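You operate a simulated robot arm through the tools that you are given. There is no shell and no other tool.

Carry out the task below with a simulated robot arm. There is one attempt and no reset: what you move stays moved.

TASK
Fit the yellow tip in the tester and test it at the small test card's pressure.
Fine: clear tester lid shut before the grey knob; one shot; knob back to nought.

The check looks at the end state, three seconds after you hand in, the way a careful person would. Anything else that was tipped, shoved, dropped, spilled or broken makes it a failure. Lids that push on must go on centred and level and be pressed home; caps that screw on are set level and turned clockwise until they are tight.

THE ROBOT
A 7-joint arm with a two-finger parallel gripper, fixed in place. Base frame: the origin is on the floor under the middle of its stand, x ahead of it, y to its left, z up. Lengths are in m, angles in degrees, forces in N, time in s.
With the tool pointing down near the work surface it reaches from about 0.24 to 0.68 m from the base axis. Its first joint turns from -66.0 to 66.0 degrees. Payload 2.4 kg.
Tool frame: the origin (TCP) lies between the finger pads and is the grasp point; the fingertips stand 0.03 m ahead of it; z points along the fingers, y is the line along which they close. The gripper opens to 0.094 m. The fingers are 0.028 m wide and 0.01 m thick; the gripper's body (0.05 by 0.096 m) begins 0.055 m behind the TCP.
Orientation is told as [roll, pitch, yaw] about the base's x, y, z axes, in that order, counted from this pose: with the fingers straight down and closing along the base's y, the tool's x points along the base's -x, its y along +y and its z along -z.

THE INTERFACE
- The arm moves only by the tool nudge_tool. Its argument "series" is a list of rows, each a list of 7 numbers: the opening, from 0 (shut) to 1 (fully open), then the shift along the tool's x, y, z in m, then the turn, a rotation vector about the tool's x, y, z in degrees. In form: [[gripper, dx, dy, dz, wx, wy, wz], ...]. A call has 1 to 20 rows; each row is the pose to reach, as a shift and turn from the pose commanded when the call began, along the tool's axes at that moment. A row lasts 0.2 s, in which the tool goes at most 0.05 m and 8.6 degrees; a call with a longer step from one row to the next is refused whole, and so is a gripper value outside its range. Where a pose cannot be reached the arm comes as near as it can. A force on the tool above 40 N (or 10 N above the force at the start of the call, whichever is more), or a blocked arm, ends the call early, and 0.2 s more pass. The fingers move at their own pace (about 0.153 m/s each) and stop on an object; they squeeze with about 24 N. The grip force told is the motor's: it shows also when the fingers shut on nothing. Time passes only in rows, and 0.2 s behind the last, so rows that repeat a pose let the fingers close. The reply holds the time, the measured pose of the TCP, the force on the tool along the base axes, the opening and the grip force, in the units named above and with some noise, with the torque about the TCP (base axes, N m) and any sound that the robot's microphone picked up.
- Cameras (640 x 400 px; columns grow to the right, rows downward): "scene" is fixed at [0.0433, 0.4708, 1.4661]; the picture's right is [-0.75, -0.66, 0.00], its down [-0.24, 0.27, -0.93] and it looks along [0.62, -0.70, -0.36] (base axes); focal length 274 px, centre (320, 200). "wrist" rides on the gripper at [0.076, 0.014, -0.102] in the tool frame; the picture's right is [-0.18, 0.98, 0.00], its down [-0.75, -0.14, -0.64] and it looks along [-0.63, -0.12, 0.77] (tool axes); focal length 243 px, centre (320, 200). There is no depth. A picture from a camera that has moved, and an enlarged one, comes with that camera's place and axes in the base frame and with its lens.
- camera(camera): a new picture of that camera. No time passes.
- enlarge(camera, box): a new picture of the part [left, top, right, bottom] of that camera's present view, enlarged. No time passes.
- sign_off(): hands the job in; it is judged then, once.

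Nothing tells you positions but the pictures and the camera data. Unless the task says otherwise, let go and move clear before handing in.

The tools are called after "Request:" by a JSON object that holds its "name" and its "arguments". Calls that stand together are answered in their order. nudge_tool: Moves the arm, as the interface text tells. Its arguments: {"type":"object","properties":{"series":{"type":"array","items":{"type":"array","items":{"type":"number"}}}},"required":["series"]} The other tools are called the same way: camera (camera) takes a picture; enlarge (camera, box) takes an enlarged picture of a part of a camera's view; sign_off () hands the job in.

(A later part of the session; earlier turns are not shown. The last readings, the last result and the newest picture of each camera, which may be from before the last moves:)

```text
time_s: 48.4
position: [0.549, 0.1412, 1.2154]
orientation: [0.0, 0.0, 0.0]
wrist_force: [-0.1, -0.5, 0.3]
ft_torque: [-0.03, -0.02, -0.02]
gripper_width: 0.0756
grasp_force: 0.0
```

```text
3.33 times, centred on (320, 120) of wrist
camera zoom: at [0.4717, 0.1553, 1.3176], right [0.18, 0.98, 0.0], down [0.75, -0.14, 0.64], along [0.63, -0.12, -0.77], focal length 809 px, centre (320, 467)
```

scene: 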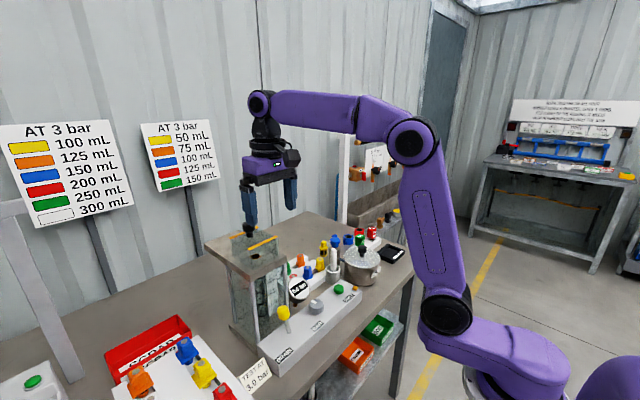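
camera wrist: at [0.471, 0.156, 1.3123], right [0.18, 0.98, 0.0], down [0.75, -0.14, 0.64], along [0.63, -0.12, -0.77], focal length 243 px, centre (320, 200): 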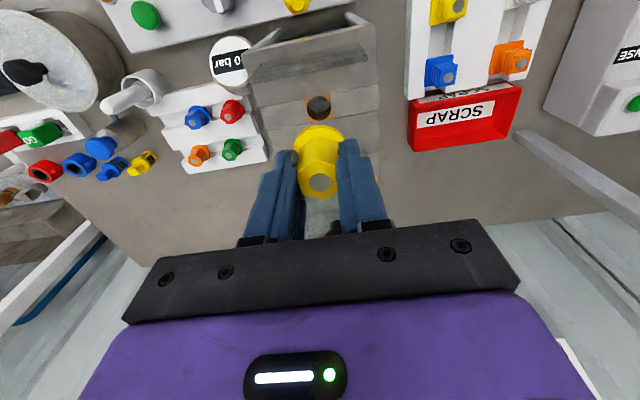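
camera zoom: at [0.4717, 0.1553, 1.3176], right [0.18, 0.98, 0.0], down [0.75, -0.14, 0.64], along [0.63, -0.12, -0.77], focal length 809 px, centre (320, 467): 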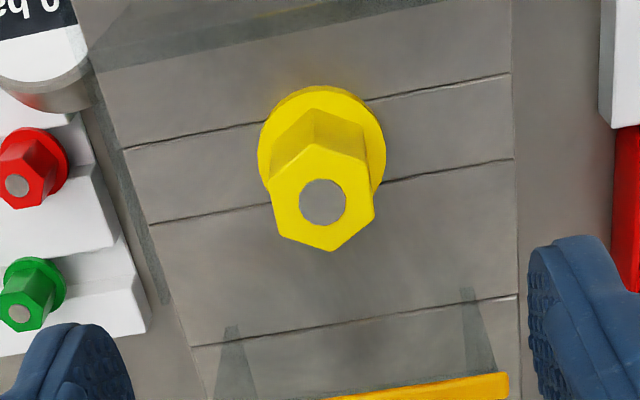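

The yellow tip stands upright with its flange flush on the slab. Now I'll tilt the tool again and approach the lid knob horizontally with the fingers straddling it.

Request:
{"name": "nudge_tool", "arguments": {"series": [[0.7, 0, 0, 0.005, 0, -5, 0], [0.7, -0.01, 0, 0.015, 0, -10, 0], [0.7, -0.025, 0.0003, 0.026, 0, -16, 0], [0.7, -0.045, 0.0005, 0.03, 0, -16, 0], [0.7, -0.065, 0.0005, 0.0325, 0, -16, 0], [0.7, -0.085, 0.0005, 0.0325, 0, -16, 0], [0.7, -0.099, 0.0005, 0.0325, 0, -16, 0], [0.7, -0.099, 0.0005, 0.0325, 0, -16, 0]]}}

Request:
{"name": "camera", "arguments": {"camera": "wrist"}}

Request:
{"name": "enlarge", "arguments": {"camera": "scene", "box": [200, 180, 300, 270]}}

```text
time_s: 50.2
position: [0.6476, 0.1418, 1.183]
orientation: [-0.1, -16.0, 0.0]
wrist_force: [0.8, 0.3, 0.5]
ft_torque: [0.01, 0.02, 0.03]
gripper_width: 0.0657
grasp_force: 0.1
```

```text
taken
camera wrist: at [0.5463, 0.1555, 1.2596], right [0.18, 0.98, 0.05], down [0.55, -0.14, 0.82], along [0.82, -0.12, -0.56], focal length 243 px, centre (320, 200)
```

wrist: 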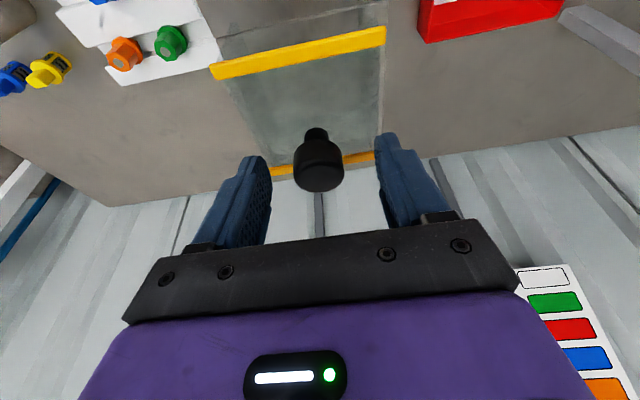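

```text
4.44 times, centred on (250, 225) of scene
camera zoom: at [0.0433, 0.4708, 1.4661], right [-0.75, -0.66, 0.0], down [-0.24, 0.27, -0.93], along [0.62, -0.7, -0.36], focal length 1216 px, centre (631, 89)
```

zoom: 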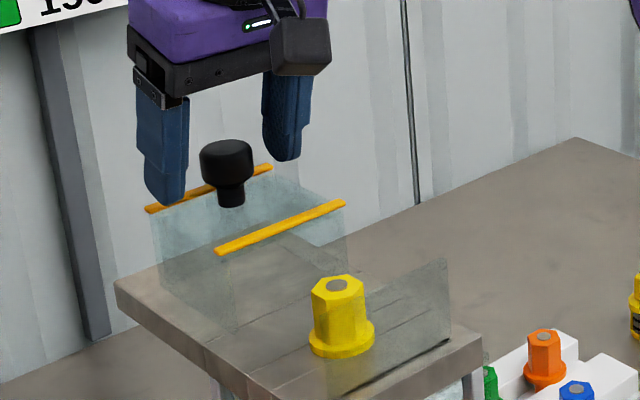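

The knob is between the fingers. I'll close on it and pull the lid forward in small steps.

Request:
{"name": "nudge_tool", "arguments": {"series": [[0.7, 0.0006, -0.0008, 0.0019, 0, 0, 0], [0.4, 0.0006, -0.0008, 0.0019, 0, 0, 0], [0.2, 0.0006, -0.0008, 0.0019, 0, 0, 0], [0, 0.0006, -0.0008, 0.0019, 0, 0, 0], [0, 0.0006, -0.0008, 0.0019, 0, 0, 0], [0, 0.0083, -0.0008, -0.0003, 0, 0, 0], [0, 0.016, -0.0008, -0.0025, 0, 0, 0], [0, 0.0237, -0.0008, -0.0047, 0, 0, 0], [0, 0.0314, -0.0008, -0.0069, 0, 0, 0], [0, 0.0314, -0.0008, -0.0069, 0, 0, 0]]}}

Request:
{"name": "enlarge", "arguments": {"camera": "scene", "box": [200, 180, 300, 270]}}

```text
time_s: 52.4
position: [0.6154, 0.1398, 1.1804]
orientation: [0.0, -15.9, -0.1]
wrist_force: [0.6, -4.3, 1.0]
ft_torque: [-0.02, -0.15, -0.04]
gripper_width: 0.0293
grasp_force: 44.9
```

```text
4.44 times, centred on (250, 225) of scene
camera zoom: at [0.0433, 0.4707, 1.4661], right [-0.75, -0.66, 0.0], down [-0.24, 0.27, -0.93], along [0.62, -0.7, -0.36], focal length 1216 px, centre (631, 89)
```

zoom: 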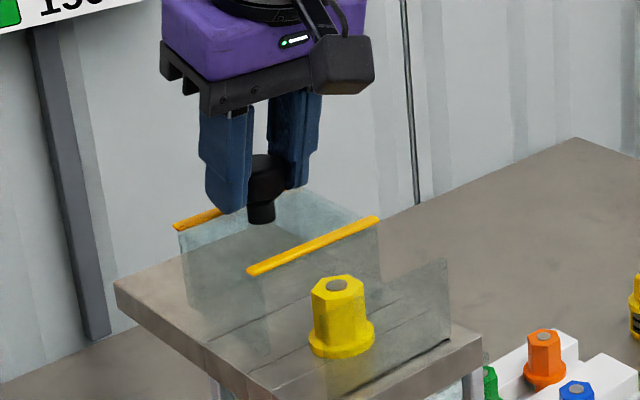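

The lid's front is open (only side walls), so it can pass over the tip. I'll continue pulling forward slowly.

Request:
{"name": "nudge_tool", "arguments": {"series": [[0, 0.0077, 0.0004, -0.0022, 0, 0, 0], [0, 0.0154, 0.0004, -0.0044, 0, 0, 0], [0, 0.0231, 0.0004, -0.0066, 0, 0, 0], [0, 0.0308, 0.0004, -0.0088, 0, 0, 0], [0, 0.0385, 0.0004, -0.011, 0, 0, 0], [0, 0.0433, 0.0004, -0.0124, 0, 0, 0], [0, 0.0433, 0.0004, -0.0124, 0, 0, 0]]}}

Request:
{"name": "enlarge", "arguments": {"camera": "scene", "box": [200, 180, 300, 270]}}

```text
time_s: 54.0
position: [0.5712, 0.1406, 1.1807]
orientation: [0.0, -16.0, 0.0]
wrist_force: [0.9, -5.6, 0.7]
ft_torque: [-0.08, -0.26, -0.16]
gripper_width: 0.0295
grasp_force: 44.9
```

```text
4.44 times, centred on (250, 225) of scene
camera zoom: at [0.0433, 0.4706, 1.4661], right [-0.75, -0.66, 0.0], down [-0.24, 0.27, -0.93], along [0.62, -0.7, -0.36], focal length 1216 px, centre (631, 89)
```

zoom: 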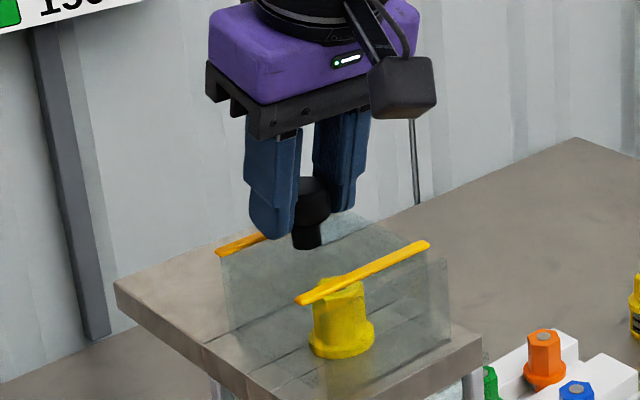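

Passing over the tip nicely. I'll finish closing in 2 mm steps until it meets the front panel.

Request:
{"name": "nudge_tool", "arguments": {"series": [[0, 0.0024, 0, -0.0007, 0, 0, 0], [0, 0.0048, 0, -0.0014, 0, 0, 0], [0, 0.0072, 0, -0.0021, 0, 0, 0], [0, 0.0096, 0, -0.0028, 0, 0, 0], [0, 0.0115, 0, -0.0033, 0, 0, 0], [0, 0.0115, 0, -0.0033, 0, 0, 0]]}}

Request:
{"name": "enlarge", "arguments": {"camera": "scene", "box": [220, 200, 300, 270]}}

```text
time_s: 55.4
position: [0.5594, 0.1398, 1.1815]
orientation: [0.1, -16.0, -0.1]
wrist_force: [5.6, -8.4, 3.3]
ft_torque: [-0.24, 0.72, -0.02]
gripper_width: 0.0294
grasp_force: 45.5
```

```text
5.71 times, centred on (260, 235) of scene
camera zoom: at [0.0435, 0.4705, 1.4662], right [-0.75, -0.66, 0.0], down [-0.24, 0.27, -0.93], along [0.62, -0.7, -0.36], focal length 1563 px, centre (663, 0)
```

zoom: 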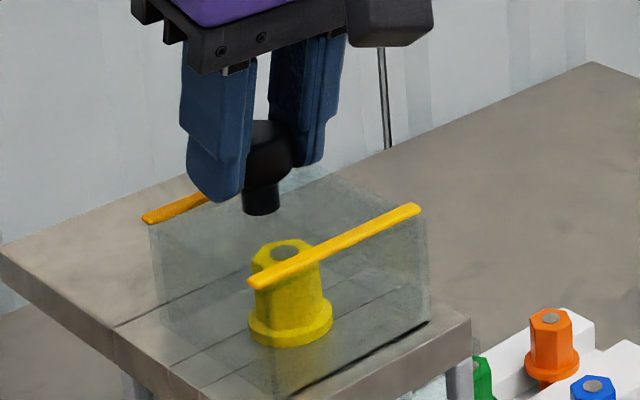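

Resistance begins (5.6 N). A couple of millimetres more to make sure it is fully home.

Request:
{"name": "nudge_tool", "arguments": {"series": [[0, 0.001, 0, -0.0003, 0, 0, 0], [0, 0.002, 0, -0.0006, 0, 0, 0], [0, 0.003, 0, -0.0009, 0, 0, 0], [0, 0.003, 0, -0.0009, 0, 0, 0]]}}

Request:
{"name": "enlarge", "arguments": {"camera": "scene", "box": [220, 200, 300, 270]}}

```text
time_s: 56.4
position: [0.5584, 0.1395, 1.1805]
orientation: [0.0, -16.4, -0.1]
wrist_force: [28.5, -7.6, -5.0]
ft_torque: [-0.19, -0.65, -0.02]
gripper_width: 0.0292
grasp_force: 44.9
```

```text
5.71 times, centred on (260, 235) of scene
camera zoom: at [0.0444, 0.4706, 1.4661], right [-0.75, -0.66, 0.0], down [-0.24, 0.27, -0.93], along [0.62, -0.7, -0.37], focal length 1563 px, centre (663, 0)
```

zoom: 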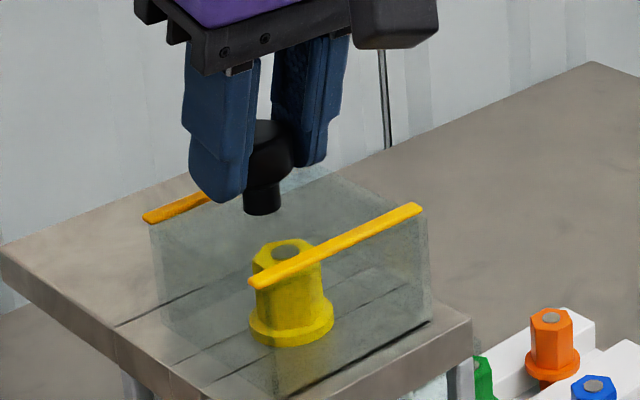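

The lid is at its stop (28 N), matching its original shut position. I'll relax, release the knob, back off and go upright, then go look at the BAR knob.

Request:
{"name": "nudge_tool", "arguments": {"series": [[0, -0.002, 0, 0.0006, 0, 0, 0], [0.3, -0.002, 0, 0.0006, 0, 0, 0], [0.7, -0.002, 0, 0.0006, 0, 0, 0], [0.7, -0.002, 0, 0.0006, 0, 0, 0], [0.8, 0.0125, 0, -0.02, 0, 0, 0], [0.8, 0.04, 0, -0.045, 0, 5, 0], [0.8, 0.08, 0, -0.06, 0, 11, 0], [0.8, 0.12, 0, -0.075, 0, 16, 0], [0.8, 0.16, 0, -0.085, 0, 16, 0], [0.8, 0.16, 0, -0.085, 0, 16, 0]]}}

Request:
{"name": "enlarge", "arguments": {"camera": "scene", "box": [220, 205, 300, 275]}}

Request:
{"name": "camera", "arguments": {"camera": "wrist"}}

```text
time_s: 58.6
position: [0.3787, 0.1416, 1.2176]
orientation: [0.0, 0.0, 0.0]
wrist_force: [0.5, 0.8, -0.4]
ft_torque: [0.02, 0.0, 0.01]
gripper_width: 0.0751
grasp_force: 0.1
```

```text
5.71 times, centred on (260, 240) of scene
camera zoom: at [0.0433, 0.4708, 1.4661], right [-0.75, -0.66, 0.0], down [-0.24, 0.27, -0.93], along [0.62, -0.7, -0.36], focal length 1563 px, centre (663, -29)
```

zoom: 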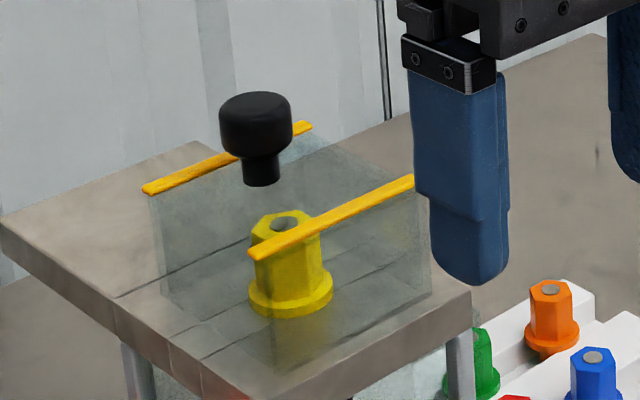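

```text
taken
camera wrist: at [0.3021, 0.1558, 1.3198], right [0.18, 0.98, 0.0], down [0.75, -0.14, 0.64], along [0.63, -0.12, -0.77], focal length 243 px, centre (320, 200)
```

wrist: 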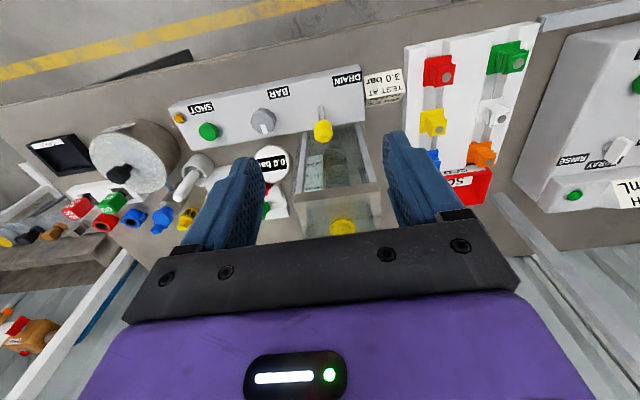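

The lid is shut over the tip. Now I'll move over to the BAR knob area and look from closer.

Request:
{"name": "nudge_tool", "arguments": {"series": [[0.8, 0, -0.04, 0, 0, 0, 0], [0.8, 0, -0.08, 0.02, 0, 0, 0], [0.8, 0, -0.11, 0.05, 0, 0, 0], [0.8, -0.01, -0.11, 0.09, 0, 0, 0], [0.8, -0.022, -0.11, 0.12, 0, 0, 0], [0.8, -0.022, -0.11, 0.12, 0, 0, 0]]}}

Request:
{"name": "camera", "arguments": {"camera": "wrist"}}

Request:
{"name": "enlarge", "arguments": {"camera": "wrist", "box": [200, 60, 420, 200]}}

Request:
{"name": "enlarge", "arguments": {"camera": "scene", "box": [280, 275, 370, 345]}}

```text
time_s: 60.0
position: [0.3992, 0.0305, 1.0973]
orientation: [0.0, 0.0, 0.0]
wrist_force: [-0.5, 0.4, 0.1]
ft_torque: [-0.02, 0.02, 0.0]
gripper_width: 0.0753
grasp_force: 0.2
```

```text
taken
camera wrist: at [0.3239, 0.0451, 1.1994], right [0.18, 0.98, 0.0], down [0.75, -0.14, 0.64], along [0.63, -0.12, -0.77], focal length 243 px, centre (320, 200)
```

wrist: 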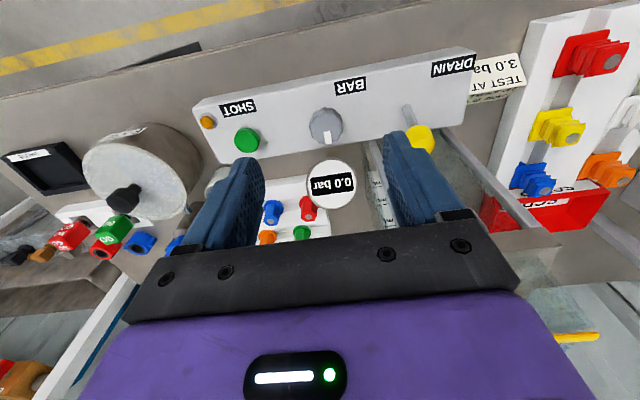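

```text
2.86 times, centred on (310, 130) of wrist
camera zoom: at [0.3239, 0.0451, 1.1994], right [0.18, 0.98, 0.0], down [0.75, -0.14, 0.64], along [0.63, -0.12, -0.77], focal length 693 px, centre (349, 400)
```

zoom: 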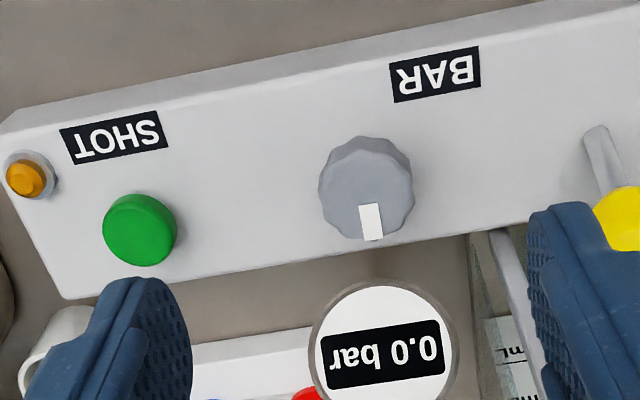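

```text
5.71 times, centred on (325, 310) of scene
camera zoom: at [0.0433, 0.4708, 1.4661], right [-0.75, -0.66, 0.0], down [-0.24, 0.27, -0.93], along [0.62, -0.7, -0.36], focal length 1563 px, centre (291, -429)
```

zoom: 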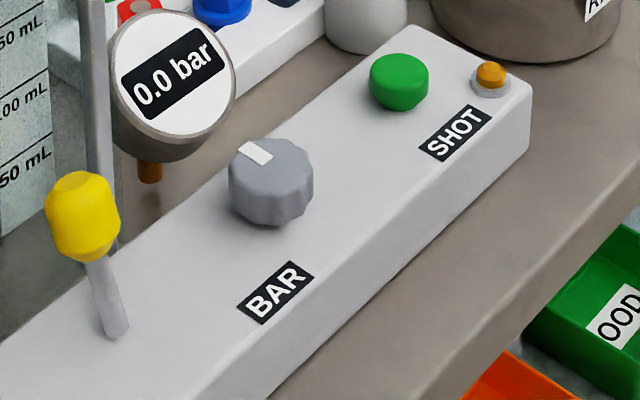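

The BAR knob is a 0.04 m grey vertical-axis knob at about (0.445, 0.030), top z≈0.915, with its white mark pointing away (nought). I'll position above it and verify alignment.

Request:
{"name": "nudge_tool", "arguments": {"series": [[0.8, -0.02, 0, 0.03, 0, 0, 0], [0.8, -0.04, 0, 0.07, 0, 0, 0], [0.8, -0.0458, -0.0003, 0.1, 0, 0, 0], [0.8, -0.0458, -0.0003, 0.1, 0, 0, 0]]}}

Request:
{"name": "camera", "arguments": {"camera": "wrist"}}

Request:
{"name": "enlarge", "arguments": {"camera": "wrist", "box": [240, 60, 400, 180]}}

Request:
{"name": "enlarge", "arguments": {"camera": "scene", "box": [270, 235, 370, 335]}}

```text
time_s: 61.0
position: [0.4465, 0.0304, 0.9981]
orientation: [0.0, -0.1, 0.1]
wrist_force: [-0.5, -0.4, -1.0]
ft_torque: [-0.01, 0.0, 0.0]
gripper_width: 0.0751
grasp_force: 0.1
```

```text
taken
camera wrist: at [0.3703, 0.0444, 1.0996], right [0.18, 0.98, 0.0], down [0.75, -0.14, 0.64], along [0.63, -0.12, -0.77], focal length 243 px, centre (320, 200)
```

wrist: 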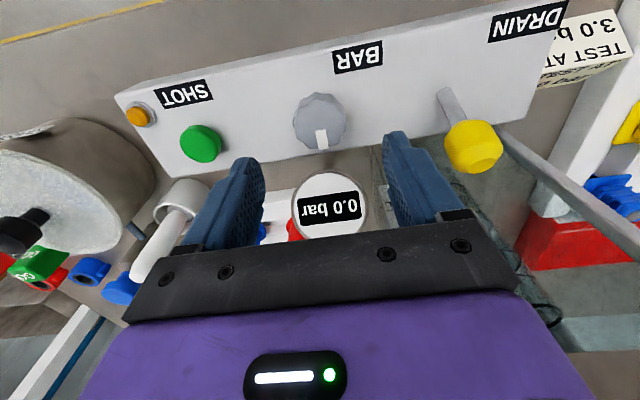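

```text
3.33 times, centred on (320, 120) of wrist
camera zoom: at [0.3703, 0.0444, 1.0996], right [0.18, 0.98, 0.0], down [0.75, -0.14, 0.64], along [0.63, -0.12, -0.77], focal length 809 px, centre (320, 467)
```

zoom: 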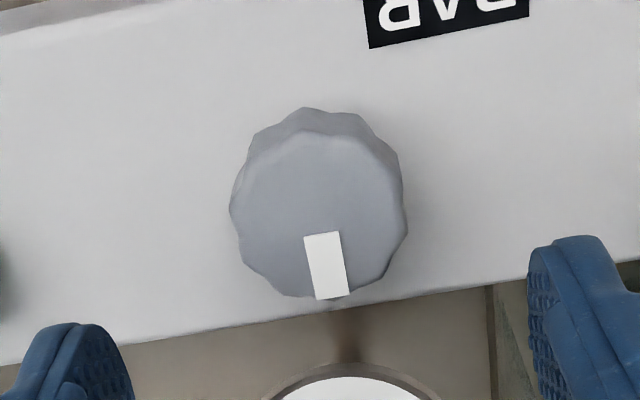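

```text
4.00 times, centred on (320, 285) of scene
camera zoom: at [0.0433, 0.4708, 1.4661], right [-0.75, -0.66, 0.0], down [-0.24, 0.27, -0.93], along [0.62, -0.7, -0.36], focal length 1094 px, centre (320, -140)
```

zoom: 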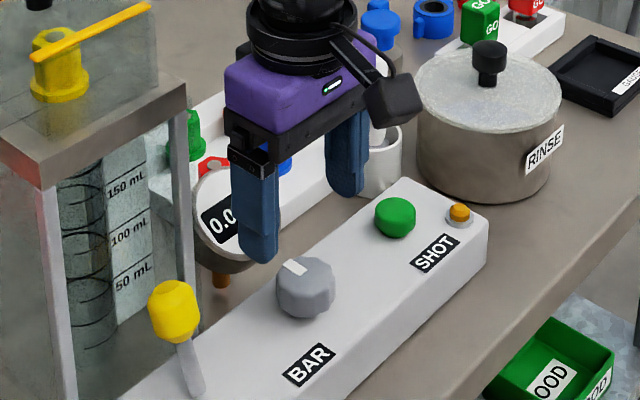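

The knob is centred sideways. To remove the height ambiguity I'll turn the wrist by 60° (which I want anyway to have turning range) and check centring from that side.

Request:
{"name": "nudge_tool", "arguments": {"series": [[0.8, 0.0015, 0, 0, 0, 0, -8], [0.8, 0.0015, 0, 0, 0, 0, -16], [0.8, 0.0015, 0, 0, 0, 0, -24], [0.8, 0.0015, 0, 0, 0, 0, -32], [0.8, 0.0015, 0, 0, 0, 0, -40], [0.8, 0.0015, 0, 0, 0, 0, -48], [0.8, 0.0015, 0, 0, 0, 0, -56], [0.8, 0.0015, 0, 0, 0, 0, -60], [0.8, 0.0015, 0, 0, 0, 0, -60]]}}

Request:
{"name": "camera", "arguments": {"camera": "wrist"}}

Request:
{"name": "enlarge", "arguments": {"camera": "wrist", "box": [240, 60, 400, 180]}}

```text
time_s: 63.0
position: [0.4461, 0.0315, 0.9973]
orientation: [-0.1, -0.1, 60.1]
wrist_force: [-0.9, -0.4, 0.9]
ft_torque: [0.02, -0.01, 0.02]
gripper_width: 0.0751
grasp_force: 0.1
```

```text
taken
camera wrist: at [0.394, -0.028, 1.1], right [-0.76, 0.65, 0.0], down [0.5, 0.58, 0.64], along [0.42, 0.49, -0.77], focal length 243 px, centre (320, 200)
```

wrist: 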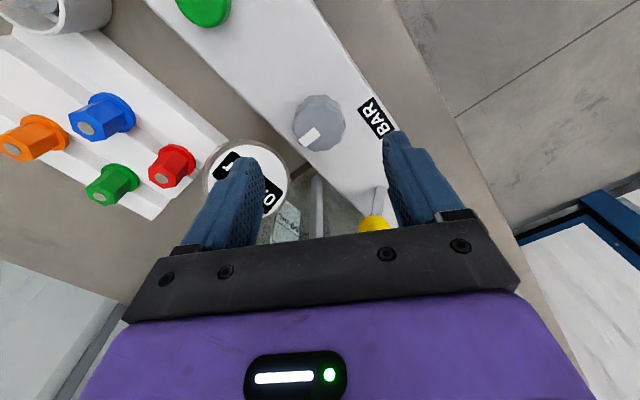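

```text
3.33 times, centred on (320, 120) of wrist
camera zoom: at [0.394, -0.028, 1.1], right [-0.76, 0.65, 0.0], down [0.5, 0.58, 0.64], along [0.42, 0.49, -0.77], focal length 809 px, centre (320, 467)
```

zoom: 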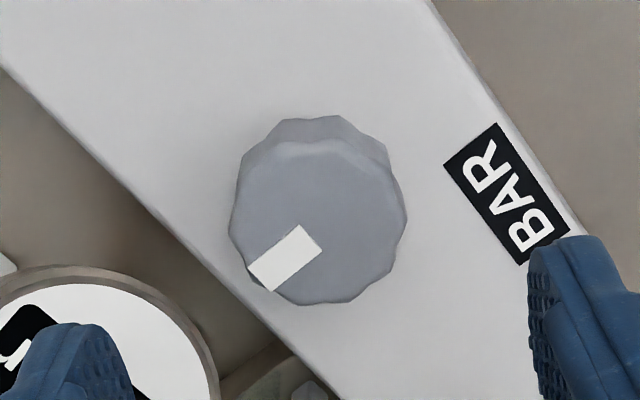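

The knob is centred under the tool from both views (top z≈0.917). I'll descend around it and close.

Request:
{"name": "nudge_tool", "arguments": {"series": [[0.8, 0, 0, 0.03, 0, 0, 0], [0.8, 0, 0, 0.055, 0, 0, 0], [0.8, 0, 0, 0.066, 0, 0, 0], [0.6, 0, 0, 0.066, 0, 0, 0], [0.4, 0, 0, 0.066, 0, 0, 0], [0.2, 0, 0, 0.066, 0, 0, 0], [0, 0, 0, 0.066, 0, 0, 0], [0, 0, 0, 0.066, 0, 0, 0]]}}

Request:
{"name": "camera", "arguments": {"camera": "wrist"}}

Request:
{"name": "enlarge", "arguments": {"camera": "scene", "box": [270, 245, 360, 335]}}

```text
time_s: 63.6
position: [0.4463, 0.0298, 0.9507]
orientation: [-0.5, -0.1, 59.8]
wrist_force: [-10.5, -1.3, 19.1]
ft_torque: [-0.22, -0.53, -0.16]
gripper_width: 0.0707
grasp_force: 0.1
stopped in row 3: the force on the tool passed its limit at 61 N (the readings are from after the stop); the commanded pose is now the measured one
```

```text
taken
camera wrist: at [0.3951, -0.0289, 1.0521], right [-0.76, 0.65, -0.01], down [0.5, 0.58, 0.65], along [0.43, 0.49, -0.76], focal length 243 px, centre (320, 200)
```

wrist: 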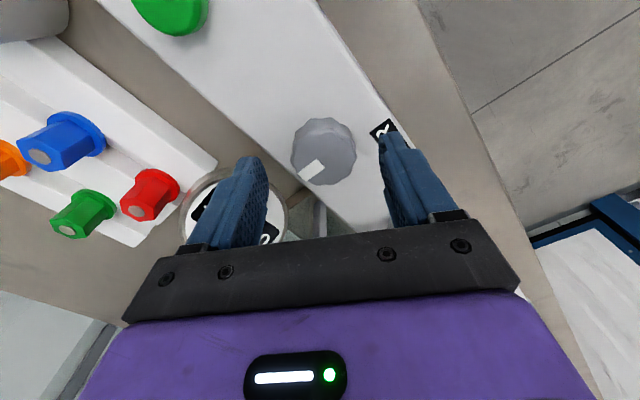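

```text
4.44 times, centred on (315, 290) of scene
camera zoom: at [0.0427, 0.4708, 1.4661], right [-0.75, -0.66, 0.0], down [-0.24, 0.27, -0.93], along [0.62, -0.7, -0.36], focal length 1216 px, centre (342, -200)
```

zoom: 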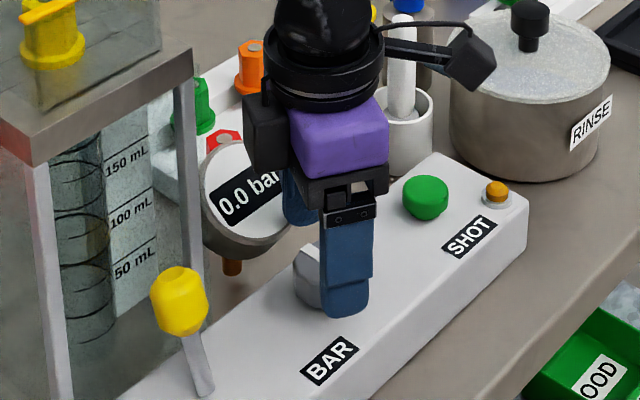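

The outer finger bumped the gauge rim while opened wide at this angle. I'll back straight up and check that nothing has shifted.

Request:
{"name": "nudge_tool", "arguments": {"series": [[0.75, 0, 0, -0.015, 0, 0, 0], [0.75, 0, 0, -0.045, 0, 0, 0], [0.75, 0, 0, -0.065, 0, 0, 0], [0.75, 0, 0, -0.065, 0, 0, 0]]}}

Request:
{"name": "enlarge", "arguments": {"camera": "scene", "box": [270, 245, 360, 335]}}

Request:
{"name": "camera", "arguments": {"camera": "wrist"}}

```text
time_s: 64.6
position: [0.4462, 0.0286, 1.0151]
orientation: [-0.4, -0.3, 59.8]
wrist_force: [-0.1, 1.1, 0.2]
ft_torque: [0.01, 0.01, -0.01]
gripper_width: 0.0703
grasp_force: 0.0
```

```text
4.44 times, centred on (315, 290) of scene
camera zoom: at [0.0433, 0.4708, 1.4661], right [-0.75, -0.66, 0.0], down [-0.24, 0.27, -0.93], along [0.62, -0.7, -0.36], focal length 1216 px, centre (342, -200)
```

zoom: 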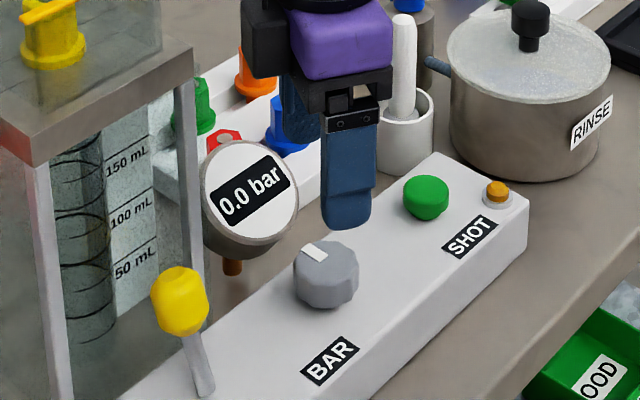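

```text
taken
camera wrist: at [0.3944, -0.0292, 1.1165], right [-0.76, 0.65, -0.01], down [0.49, 0.58, 0.65], along [0.43, 0.49, -0.76], focal length 243 px, centre (320, 200)
```

wrist: 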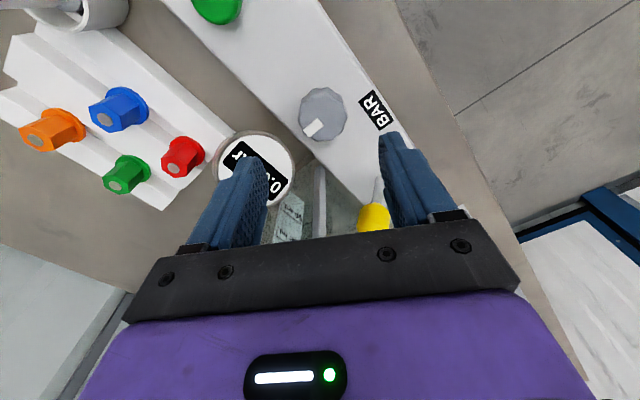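

The gauge is unmoved and still reads 0.0. I'll use a narrower opening and a gripping yaw of about +45°, which keeps the fingers clear of the gauge; first turn and re-check centring.

Request:
{"name": "nudge_tool", "arguments": {"series": [[0.6, 0, 0, 0.0, -0.2, -0.1, 5], [0.6, 0, 0, 0.01, -0.4, -0.2, 10], [0.6, 0, 0, 0.02, -0.46, -0.2, 15], [0.6, 0, 0, 0.02, -0.46, -0.2, 15]]}}

Request:
{"name": "enlarge", "arguments": {"camera": "wrist", "box": [240, 60, 400, 180]}}

```text
time_s: 65.6
position: [0.4474, 0.0298, 0.9954]
orientation: [0.2, -0.5, 44.8]
wrist_force: [-0.6, 0.0, 0.3]
ft_torque: [0.04, 0.02, 0.0]
gripper_width: 0.0565
grasp_force: 0.1
```

```text
3.33 times, centred on (320, 120) of wrist
camera zoom: at [0.3818, -0.0145, 1.0962], right [-0.56, 0.83, 0.0], down [0.63, 0.43, 0.65], along [0.53, 0.37, -0.76], focal length 809 px, centre (320, 467)
```

zoom: 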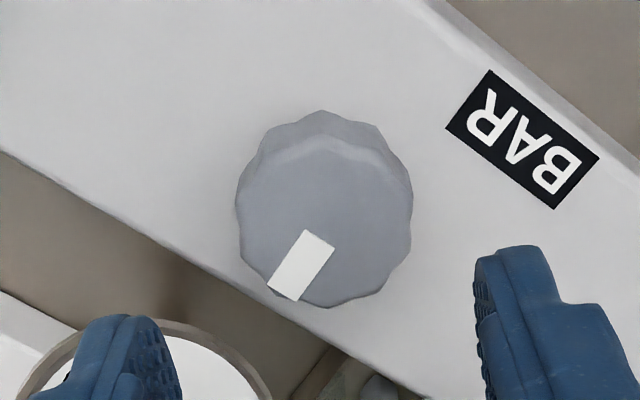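

Centred within about 1 mm. I'll correct the small tilt and offset, and descend slowly around the knob with this narrower opening.

Request:
{"name": "nudge_tool", "arguments": {"series": [[0.6, 0, 0.001, 0.01, 0.2, 0.5, 0], [0.6, 0, 0.001, 0.025, 0.2, 0.5, 0], [0.6, 0, 0.001, 0.038, 0.2, 0.5, 0], [0.6, 0, 0.001, 0.048, 0.2, 0.5, 0], [0.6, 0, 0.001, 0.056, 0.2, 0.5, 0], [0.6, 0, 0.001, 0.062, 0.2, 0.5, 0], [0.6, 0, 0.001, 0.064, 0.2, 0.5, 0], [0.6, 0, 0.001, 0.064, 0.2, 0.5, 0]]}}

Request:
{"name": "camera", "arguments": {"camera": "wrist"}}

Request:
{"name": "enlarge", "arguments": {"camera": "scene", "box": [270, 255, 350, 335]}}

```text
time_s: 67.4
position: [0.4462, 0.03, 0.9301]
orientation: [-0.1, 0.0, 44.8]
wrist_force: [0.0, -0.2, 0.7]
ft_torque: [0.03, 0.01, 0.0]
gripper_width: 0.0564
grasp_force: 0.1
```

```text
taken
camera wrist: at [0.3823, -0.0125, 1.0328], right [-0.56, 0.83, 0.0], down [0.63, 0.43, 0.64], along [0.53, 0.36, -0.77], focal length 243 px, centre (320, 200)
```

wrist: 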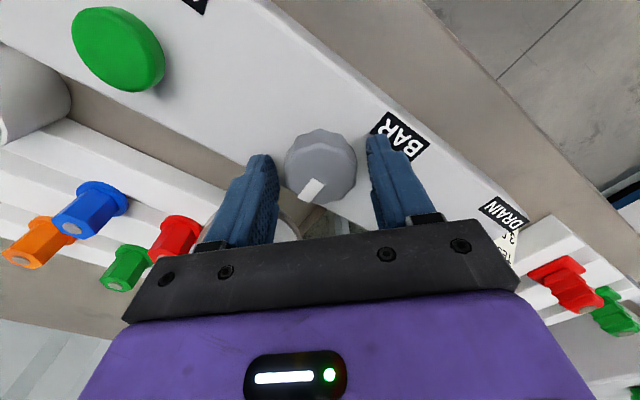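

```text
5.00 times, centred on (310, 295) of scene
camera zoom: at [0.0433, 0.4708, 1.4661], right [-0.75, -0.66, 0.0], down [-0.24, 0.27, -0.93], along [0.62, -0.7, -0.36], focal length 1368 px, centre (370, -275)
```

zoom: 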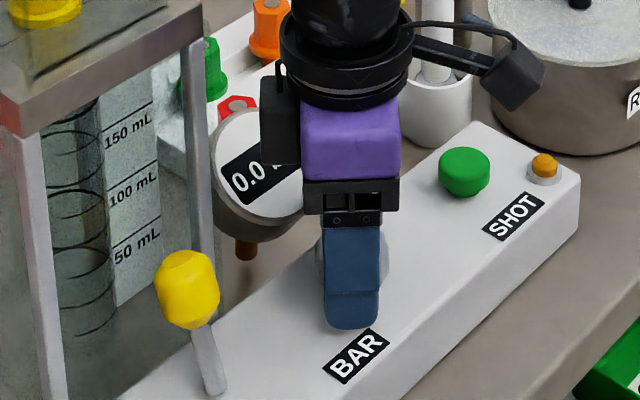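

In place without contact; the gauge digits are still readable in the scene view. I'll close on the knob.

Request:
{"name": "nudge_tool", "arguments": {"series": [[0.5, 0, 0, 0, 0, 0, 0], [0.4, 0, 0, 0, 0, 0, 0], [0.3, 0, 0, 0, 0, 0, 0], [0.1, 0, 0, 0, 0, 0, 0], [0, 0, 0, 0, 0, 0, 0], [0, 0, 0, 0, 0, 0, 0]]}}

Request:
{"name": "enlarge", "arguments": {"camera": "scene", "box": [270, 255, 350, 335]}}

Request:
{"name": "enlarge", "arguments": {"camera": "wrist", "box": [240, 100, 400, 220]}}

```text
time_s: 68.8
position: [0.4456, 0.0305, 0.929]
orientation: [0.0, 0.0, 45.0]
wrist_force: [-5.3, 8.1, 0.4]
ft_torque: [0.15, 0.19, -0.09]
gripper_width: 0.0395
grasp_force: 44.8
```

```text
5.00 times, centred on (310, 295) of scene
camera zoom: at [0.0431, 0.471, 1.466], right [-0.75, -0.66, 0.0], down [-0.24, 0.27, -0.93], along [0.62, -0.7, -0.36], focal length 1368 px, centre (370, -275)
```

zoom: 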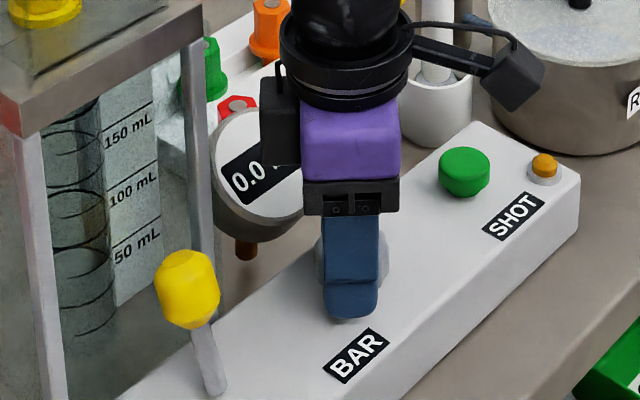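

```text
3.33 times, centred on (320, 160) of wrist
camera zoom: at [0.3819, -0.0119, 1.0329], right [-0.56, 0.83, 0.0], down [0.63, 0.43, 0.64], along [0.53, 0.36, -0.77], focal length 809 px, centre (320, 333)
```

zoom: 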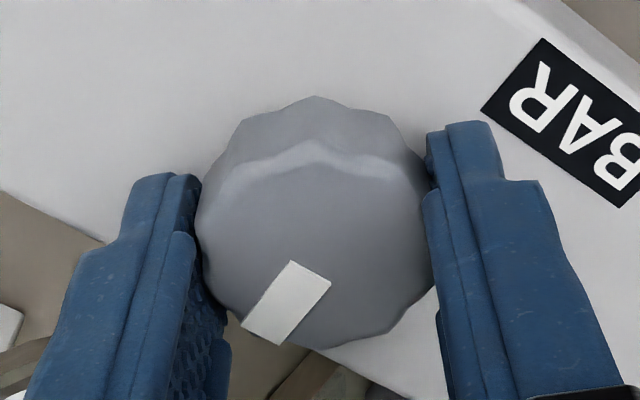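

Gripped at 0.0395 m. I'll shift 1 mm to relieve the side load, then try a first small clockwise turn and read the gauge.

Request:
{"name": "nudge_tool", "arguments": {"series": [[0, 0, 0.001, 0, 0, 0, 0], [0, 0, 0.001, 0, 0, 0, 5], [0, 0, 0.001, 0, 0, 0, 10], [0, 0, 0.001, 0, 0, 0, 15], [0, 0, 0.001, 0, 0, 0, 15]]}}

Request:
{"name": "enlarge", "arguments": {"camera": "scene", "box": [270, 255, 350, 335]}}

Request:
{"name": "enlarge", "arguments": {"camera": "wrist", "box": [240, 100, 400, 220]}}

```text
time_s: 70.0
position: [0.4467, 0.031, 0.9308]
orientation: [-0.1, -0.1, 29.7]
wrist_force: [2.0, -3.4, 2.6]
ft_torque: [-0.45, 0.78, 0.01]
gripper_width: 0.0395
grasp_force: 44.6
```

```text
5.00 times, centred on (310, 295) of scene
camera zoom: at [0.0433, 0.4708, 1.4661], right [-0.75, -0.66, 0.0], down [-0.24, 0.27, -0.93], along [0.62, -0.7, -0.36], focal length 1368 px, centre (370, -275)
```

zoom: 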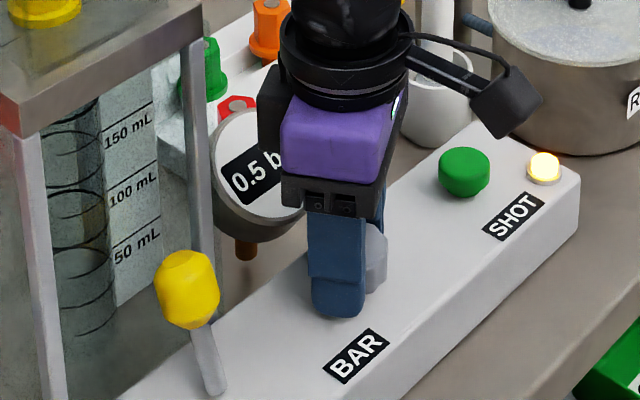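

```text
3.33 times, centred on (320, 160) of wrist
camera zoom: at [0.3728, 0.006, 1.0327], right [-0.33, 0.95, 0.0], down [0.72, 0.25, 0.64], along [0.61, 0.21, -0.77], focal length 809 px, centre (320, 333)
```

zoom: 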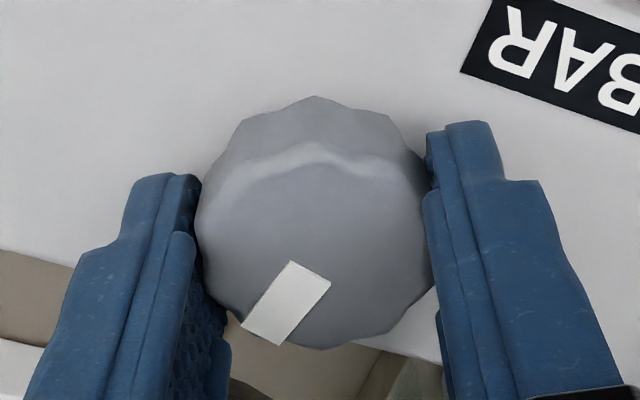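

The gauge reads 0.5 bar after 15°, so about 30° per bar. The lamp also lit. I'll keep turning clockwise toward 3.0 bar, stopping a bit short first.

Request:
{"name": "nudge_tool", "arguments": {"series": [[0, 0, 0, 0, 0, 0, 7], [0, 0, 0, 0, 0, 0, 14], [0, 0, 0, 0, 0, 0, 21], [0, 0, 0, 0, 0, 0, 28], [0, 0, 0, 0, 0, 0, 35], [0, 0, 0, 0, 0, 0, 42], [0, 0, 0, 0, 0, 0, 49], [0, 0, 0, 0, 0, 0, 56], [0, 0, 0, 0, 0, 0, 63], [0, 0, 0, 0, 0, 0, 69], [0, 0, 0, 0, 0, 0, 69]]}}

Request:
{"name": "enlarge", "arguments": {"camera": "scene", "box": [270, 255, 350, 335]}}

Request:
{"name": "camera", "arguments": {"camera": "wrist"}}

```text
time_s: 72.4
position: [0.4454, 0.0289, 0.9306]
orientation: [0.0, -0.1, -39.5]
wrist_force: [-0.7, -30.5, 9.2]
ft_torque: [-0.86, -0.49, 0.04]
gripper_width: 0.0393
grasp_force: 44.9
```

```text
5.00 times, centred on (310, 295) of scene
camera zoom: at [0.0431, 0.47, 1.4663], right [-0.75, -0.66, 0.0], down [-0.24, 0.27, -0.93], along [0.62, -0.7, -0.36], focal length 1368 px, centre (370, -275)
```

zoom: 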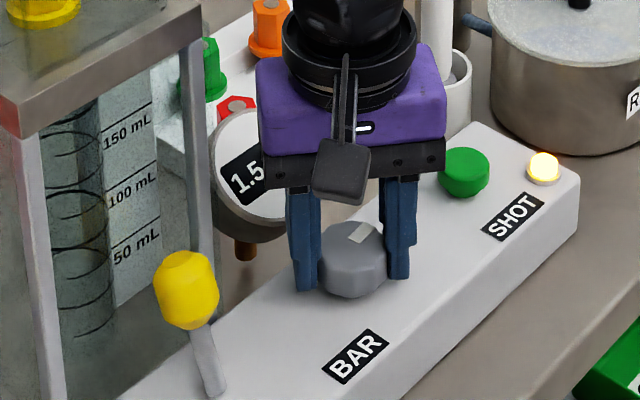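

```text
taken
camera wrist: at [0.3962, 0.0887, 1.0327], right [0.77, 0.64, 0.0], down [0.49, -0.59, 0.64], along [0.41, -0.49, -0.77], focal length 243 px, centre (320, 200)
```

wrist: 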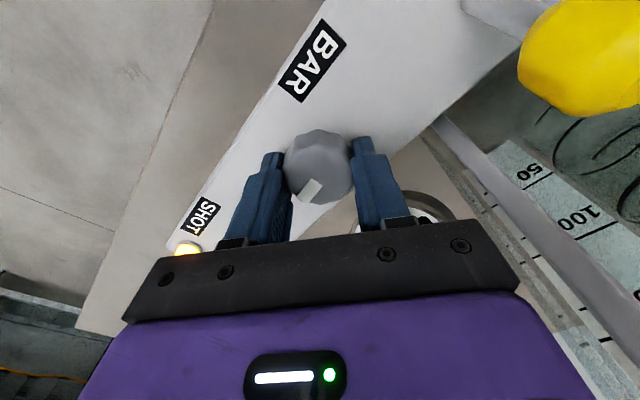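

The gauge shows about 1.5 with a side load on the tool. I'll zoom on the gauge and the knob mark to see whether the knob slipped or the gauge lags.

Request:
{"name": "enlarge", "arguments": {"camera": "scene", "box": [290, 270, 345, 320]}}

Request:
{"name": "enlarge", "arguments": {"camera": "wrist", "box": [240, 100, 400, 220]}}

```text
8.00 times, centred on (318, 295) of scene
camera zoom: at [0.0431, 0.47, 1.4663], right [-0.75, -0.66, 0.0], down [-0.24, 0.27, -0.93], along [0.62, -0.7, -0.36], focal length 2188 px, centre (340, -560)
```

zoom: 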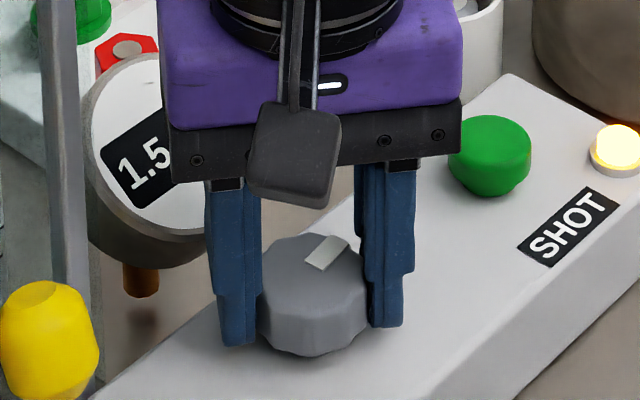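

```text
3.33 times, centred on (320, 160) of wrist
camera zoom: at [0.3962, 0.0887, 1.0327], right [0.77, 0.64, 0.0], down [0.49, -0.59, 0.64], along [0.41, -0.49, -0.77], focal length 809 px, centre (320, 333)
```

zoom: 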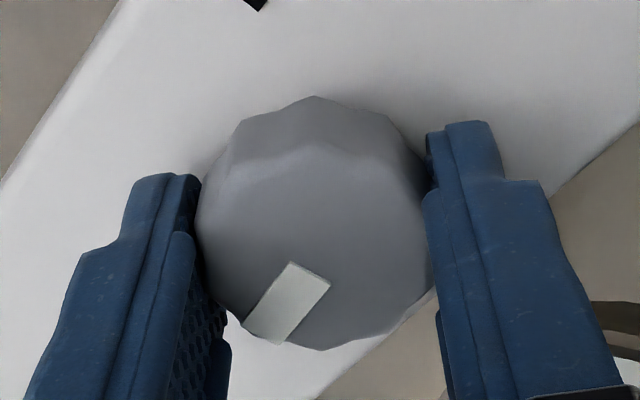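

No slip: the mark stayed fixed relative to the fingers, so the scale is non-obvious (possibly 0.5-bar steps). I'll relieve the side load and turn further in small steps, reading the gauge each time.

Request:
{"name": "nudge_tool", "arguments": {"series": [[0, -0.001, -0.0015, 0, 0, 0, 0], [0, -0.001, -0.0015, 0, 0, 0, 5], [0, -0.001, -0.0015, 0, 0, 0, 10], [0, -0.001, -0.0015, 0, 0, 0, 10]]}}

Request:
{"name": "enlarge", "arguments": {"camera": "scene", "box": [290, 270, 345, 320]}}

```text
time_s: 73.4
position: [0.4462, 0.0286, 0.9324]
orientation: [0.0, 0.0, -49.4]
wrist_force: [2.1, -22.7, 0.0]
ft_torque: [-0.8, -0.71, 0.0]
gripper_width: 0.0393
grasp_force: 44.9
```

```text
8.00 times, centred on (318, 295) of scene
camera zoom: at [0.0434, 0.4702, 1.4663], right [-0.75, -0.66, 0.0], down [-0.24, 0.27, -0.93], along [0.62, -0.7, -0.36], focal length 2188 px, centre (340, -560)
```

zoom: 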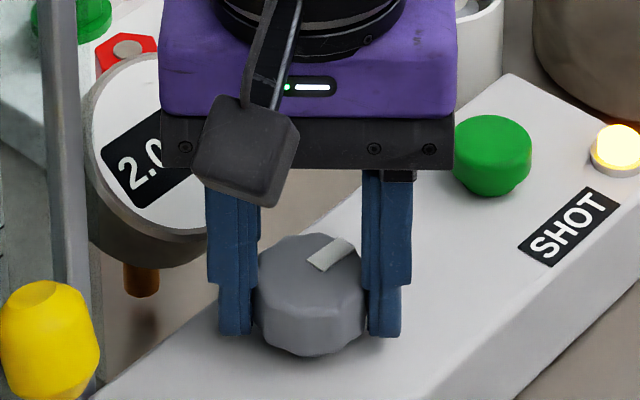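

Now 2.0 bar at about 94° — the gauge moves in 0.5-bar steps at roughly 50° per bar. I'll release the knob here, re-centre, and re-grip at the starting yaw for the rest.

Request:
{"name": "nudge_tool", "arguments": {"series": [[0.2, 0, 0, 0, 0, 0, 0], [0.45, 0, 0, 0, 0, 0, 0], [0.58, 0, 0, 0, 0, 0, 0], [0.58, 0, 0, 0, 0, 0, 0]]}}

Request:
{"name": "enlarge", "arguments": {"camera": "scene", "box": [290, 270, 345, 320]}}

Request:
{"name": "enlarge", "arguments": {"camera": "wrist", "box": [240, 100, 400, 220]}}

```text
time_s: 74.4
position: [0.4453, 0.0307, 0.9316]
orientation: [0.0, 0.0, -49.1]
wrist_force: [0.2, -0.2, -0.3]
ft_torque: [0.05, -0.01, 0.0]
gripper_width: 0.0548
grasp_force: 0.0
```

```text
8.00 times, centred on (318, 295) of scene
camera zoom: at [0.0433, 0.4708, 1.4661], right [-0.75, -0.66, 0.0], down [-0.24, 0.27, -0.93], along [0.62, -0.7, -0.36], focal length 2188 px, centre (340, -560)
```

zoom: 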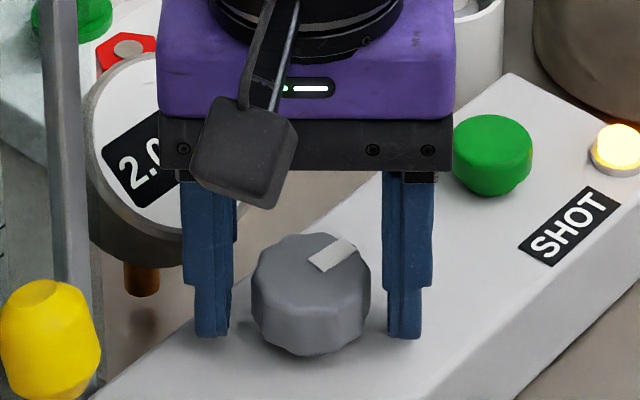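

```text
3.33 times, centred on (320, 160) of wrist
camera zoom: at [0.4065, 0.0974, 1.0328], right [0.86, 0.5, 0.0], down [0.39, -0.66, 0.64], along [0.32, -0.55, -0.77], focal length 809 px, centre (320, 333)
```

zoom: 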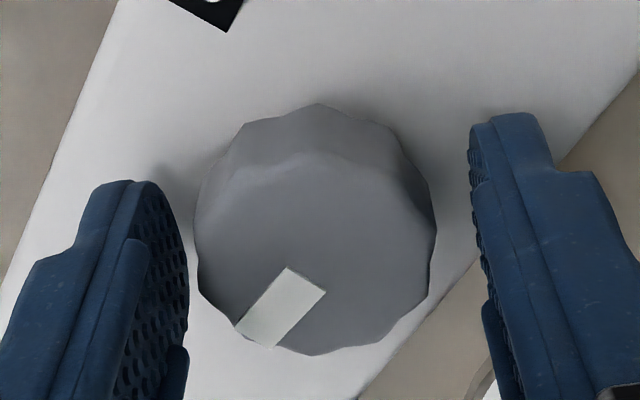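

The knob holds at 2.0. I'll rotate the open fingers back to yaw +45° around the knob, correcting the centre by about 2 mm in −y.

Request:
{"name": "nudge_tool", "arguments": {"series": [[0.58, -0.0019, -0.0008, 0, 0, 0, 0], [0.58, -0.0019, -0.0008, 0, 0, 0, -8], [0.58, -0.0019, -0.0008, 0, 0, 0, -16], [0.58, -0.0019, -0.0008, 0, 0, 0, -24], [0.58, -0.0019, -0.0008, 0, 0, 0, -32], [0.58, -0.0019, -0.0008, 0, 0, 0, -40], [0.58, -0.0019, -0.0008, 0, 0, 0, -48], [0.58, -0.0019, -0.0008, 0, 0, 0, -56], [0.58, -0.0019, -0.0008, 0, 0, 0, -64], [0.58, -0.0019, -0.0008, 0, 0, 0, -72], [0.58, -0.0019, -0.0008, 0, 0, 0, -80], [0.58, -0.0019, -0.0008, 0, 0, 0, -88], [0.58, -0.0019, -0.0008, 0, 0, 0, -94], [0.58, -0.0019, -0.0008, 0, 0, 0, -94]]}}

Request:
{"name": "enlarge", "arguments": {"camera": "scene", "box": [290, 270, 345, 320]}}

Request:
{"name": "enlarge", "arguments": {"camera": "wrist", "box": [240, 100, 400, 220]}}

```text
time_s: 77.4
position: [0.4462, 0.0274, 0.9313]
orientation: [-0.1, 0.1, 45.0]
wrist_force: [0.0, -0.5, -0.4]
ft_torque: [-0.02, -0.02, -0.02]
gripper_width: 0.0546
grasp_force: 0.1
```

```text
8.00 times, centred on (318, 295) of scene
camera zoom: at [0.0433, 0.4708, 1.4661], right [-0.75, -0.66, 0.0], down [-0.24, 0.27, -0.93], along [0.62, -0.7, -0.36], focal length 2188 px, centre (340, -560)
```

zoom: 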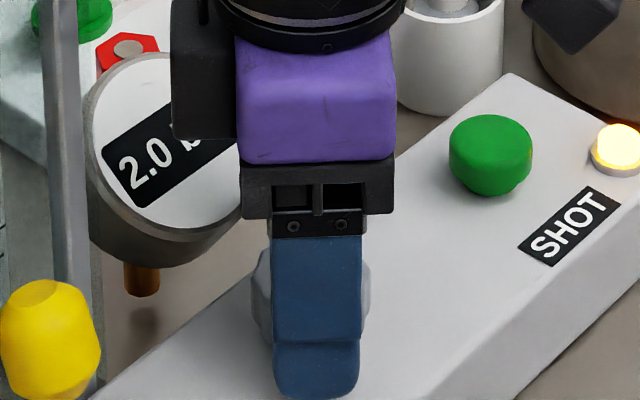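

```text
3.33 times, centred on (320, 160) of wrist
camera zoom: at [0.3822, -0.0155, 1.0328], right [-0.56, 0.83, 0.0], down [0.63, 0.43, 0.64], along [0.53, 0.36, -0.77], focal length 809 px, centre (320, 333)
```

zoom: 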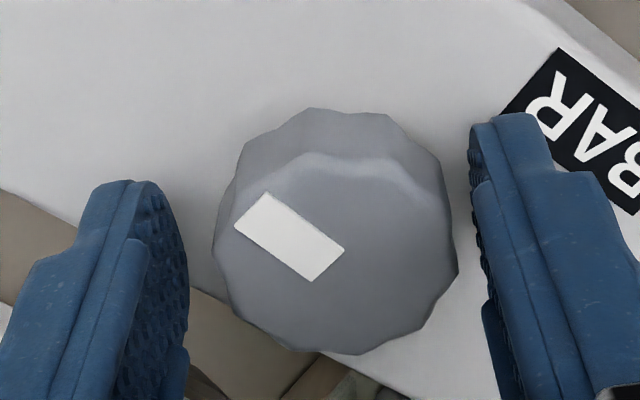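

The knob is offset 2.4 mm along the closing direction from here; I'll shift, close and turn clockwise again in stages.

Request:
{"name": "nudge_tool", "arguments": {"series": [[0.58, -0.0003, 0.0024, 0, 0, 0, 0], [0.45, -0.0003, 0.0024, 0, 0, 0, 0], [0.3, -0.0003, 0.0024, 0, 0, 0, 0], [0.1, -0.0003, 0.0024, 0, 0, 0, 0], [0, -0.0003, 0.0024, 0, 0, 0, 0], [0, -0.0003, 0.0024, 0, 0, 0, 0]]}}

Request:
{"name": "enlarge", "arguments": {"camera": "wrist", "box": [240, 100, 400, 220]}}

```text
time_s: 78.8
position: [0.4457, 0.0302, 0.9315]
orientation: [0.0, 0.0, 44.8]
wrist_force: [0.1, 1.1, -2.9]
ft_torque: [0.18, -0.18, -0.03]
gripper_width: 0.0388
grasp_force: 44.9
```

```text
3.33 times, centred on (320, 160) of wrist
camera zoom: at [0.3805, -0.0132, 1.0327], right [-0.56, 0.83, 0.0], down [0.63, 0.43, 0.64], along [0.53, 0.36, -0.77], focal length 809 px, centre (320, 333)
```

zoom: 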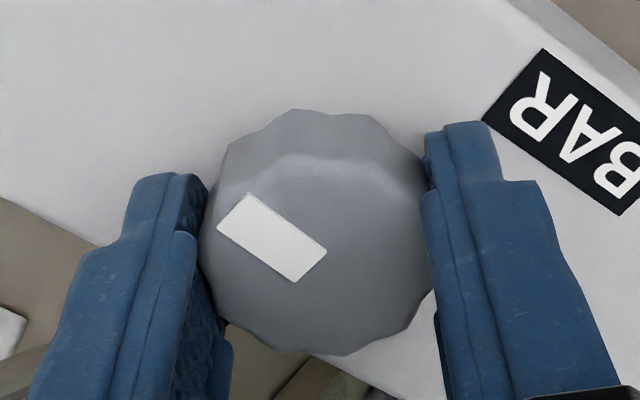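

Nicely centred, nearly no side load. Turning clockwise 30°.

Request:
{"name": "nudge_tool", "arguments": {"series": [[0, 0, 0, 0, 0, 0, 6], [0, 0, 0, 0, 0, 0, 12], [0, 0, 0, 0, 0, 0, 18], [0, 0, 0, 0, 0, 0, 24], [0, 0, 0, 0, 0, 0, 30], [0, 0, 0, 0, 0, 0, 30]]}}

Request:
{"name": "enlarge", "arguments": {"camera": "scene", "box": [290, 270, 345, 320]}}

Request:
{"name": "enlarge", "arguments": {"camera": "wrist", "box": [240, 100, 400, 220]}}

```text
time_s: 80.2
position: [0.4446, 0.03, 0.93]
orientation: [0.1, 0.0, 14.7]
wrist_force: [1.3, 2.4, 8.1]
ft_torque: [-0.19, 1.22, -0.01]
gripper_width: 0.0387
grasp_force: 45.4
```

```text
8.00 times, centred on (318, 295) of scene
camera zoom: at [0.0432, 0.4709, 1.466], right [-0.75, -0.66, 0.0], down [-0.24, 0.27, -0.93], along [0.62, -0.7, -0.36], focal length 2188 px, centre (340, -560)
```

zoom: 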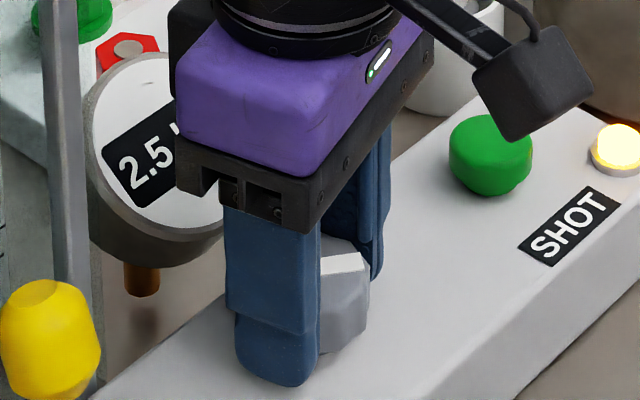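

```text
3.33 times, centred on (320, 160) of wrist
camera zoom: at [0.3673, 0.0248, 1.0326], right [-0.07, 1.0, 0.0], down [0.76, 0.06, 0.64], along [0.64, 0.05, -0.77], focal length 809 px, centre (320, 333)
```

zoom: 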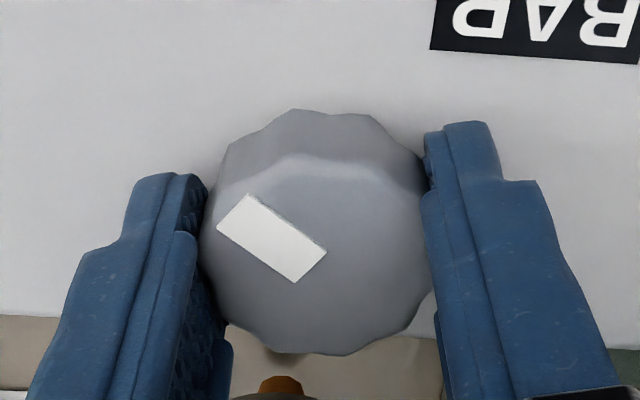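

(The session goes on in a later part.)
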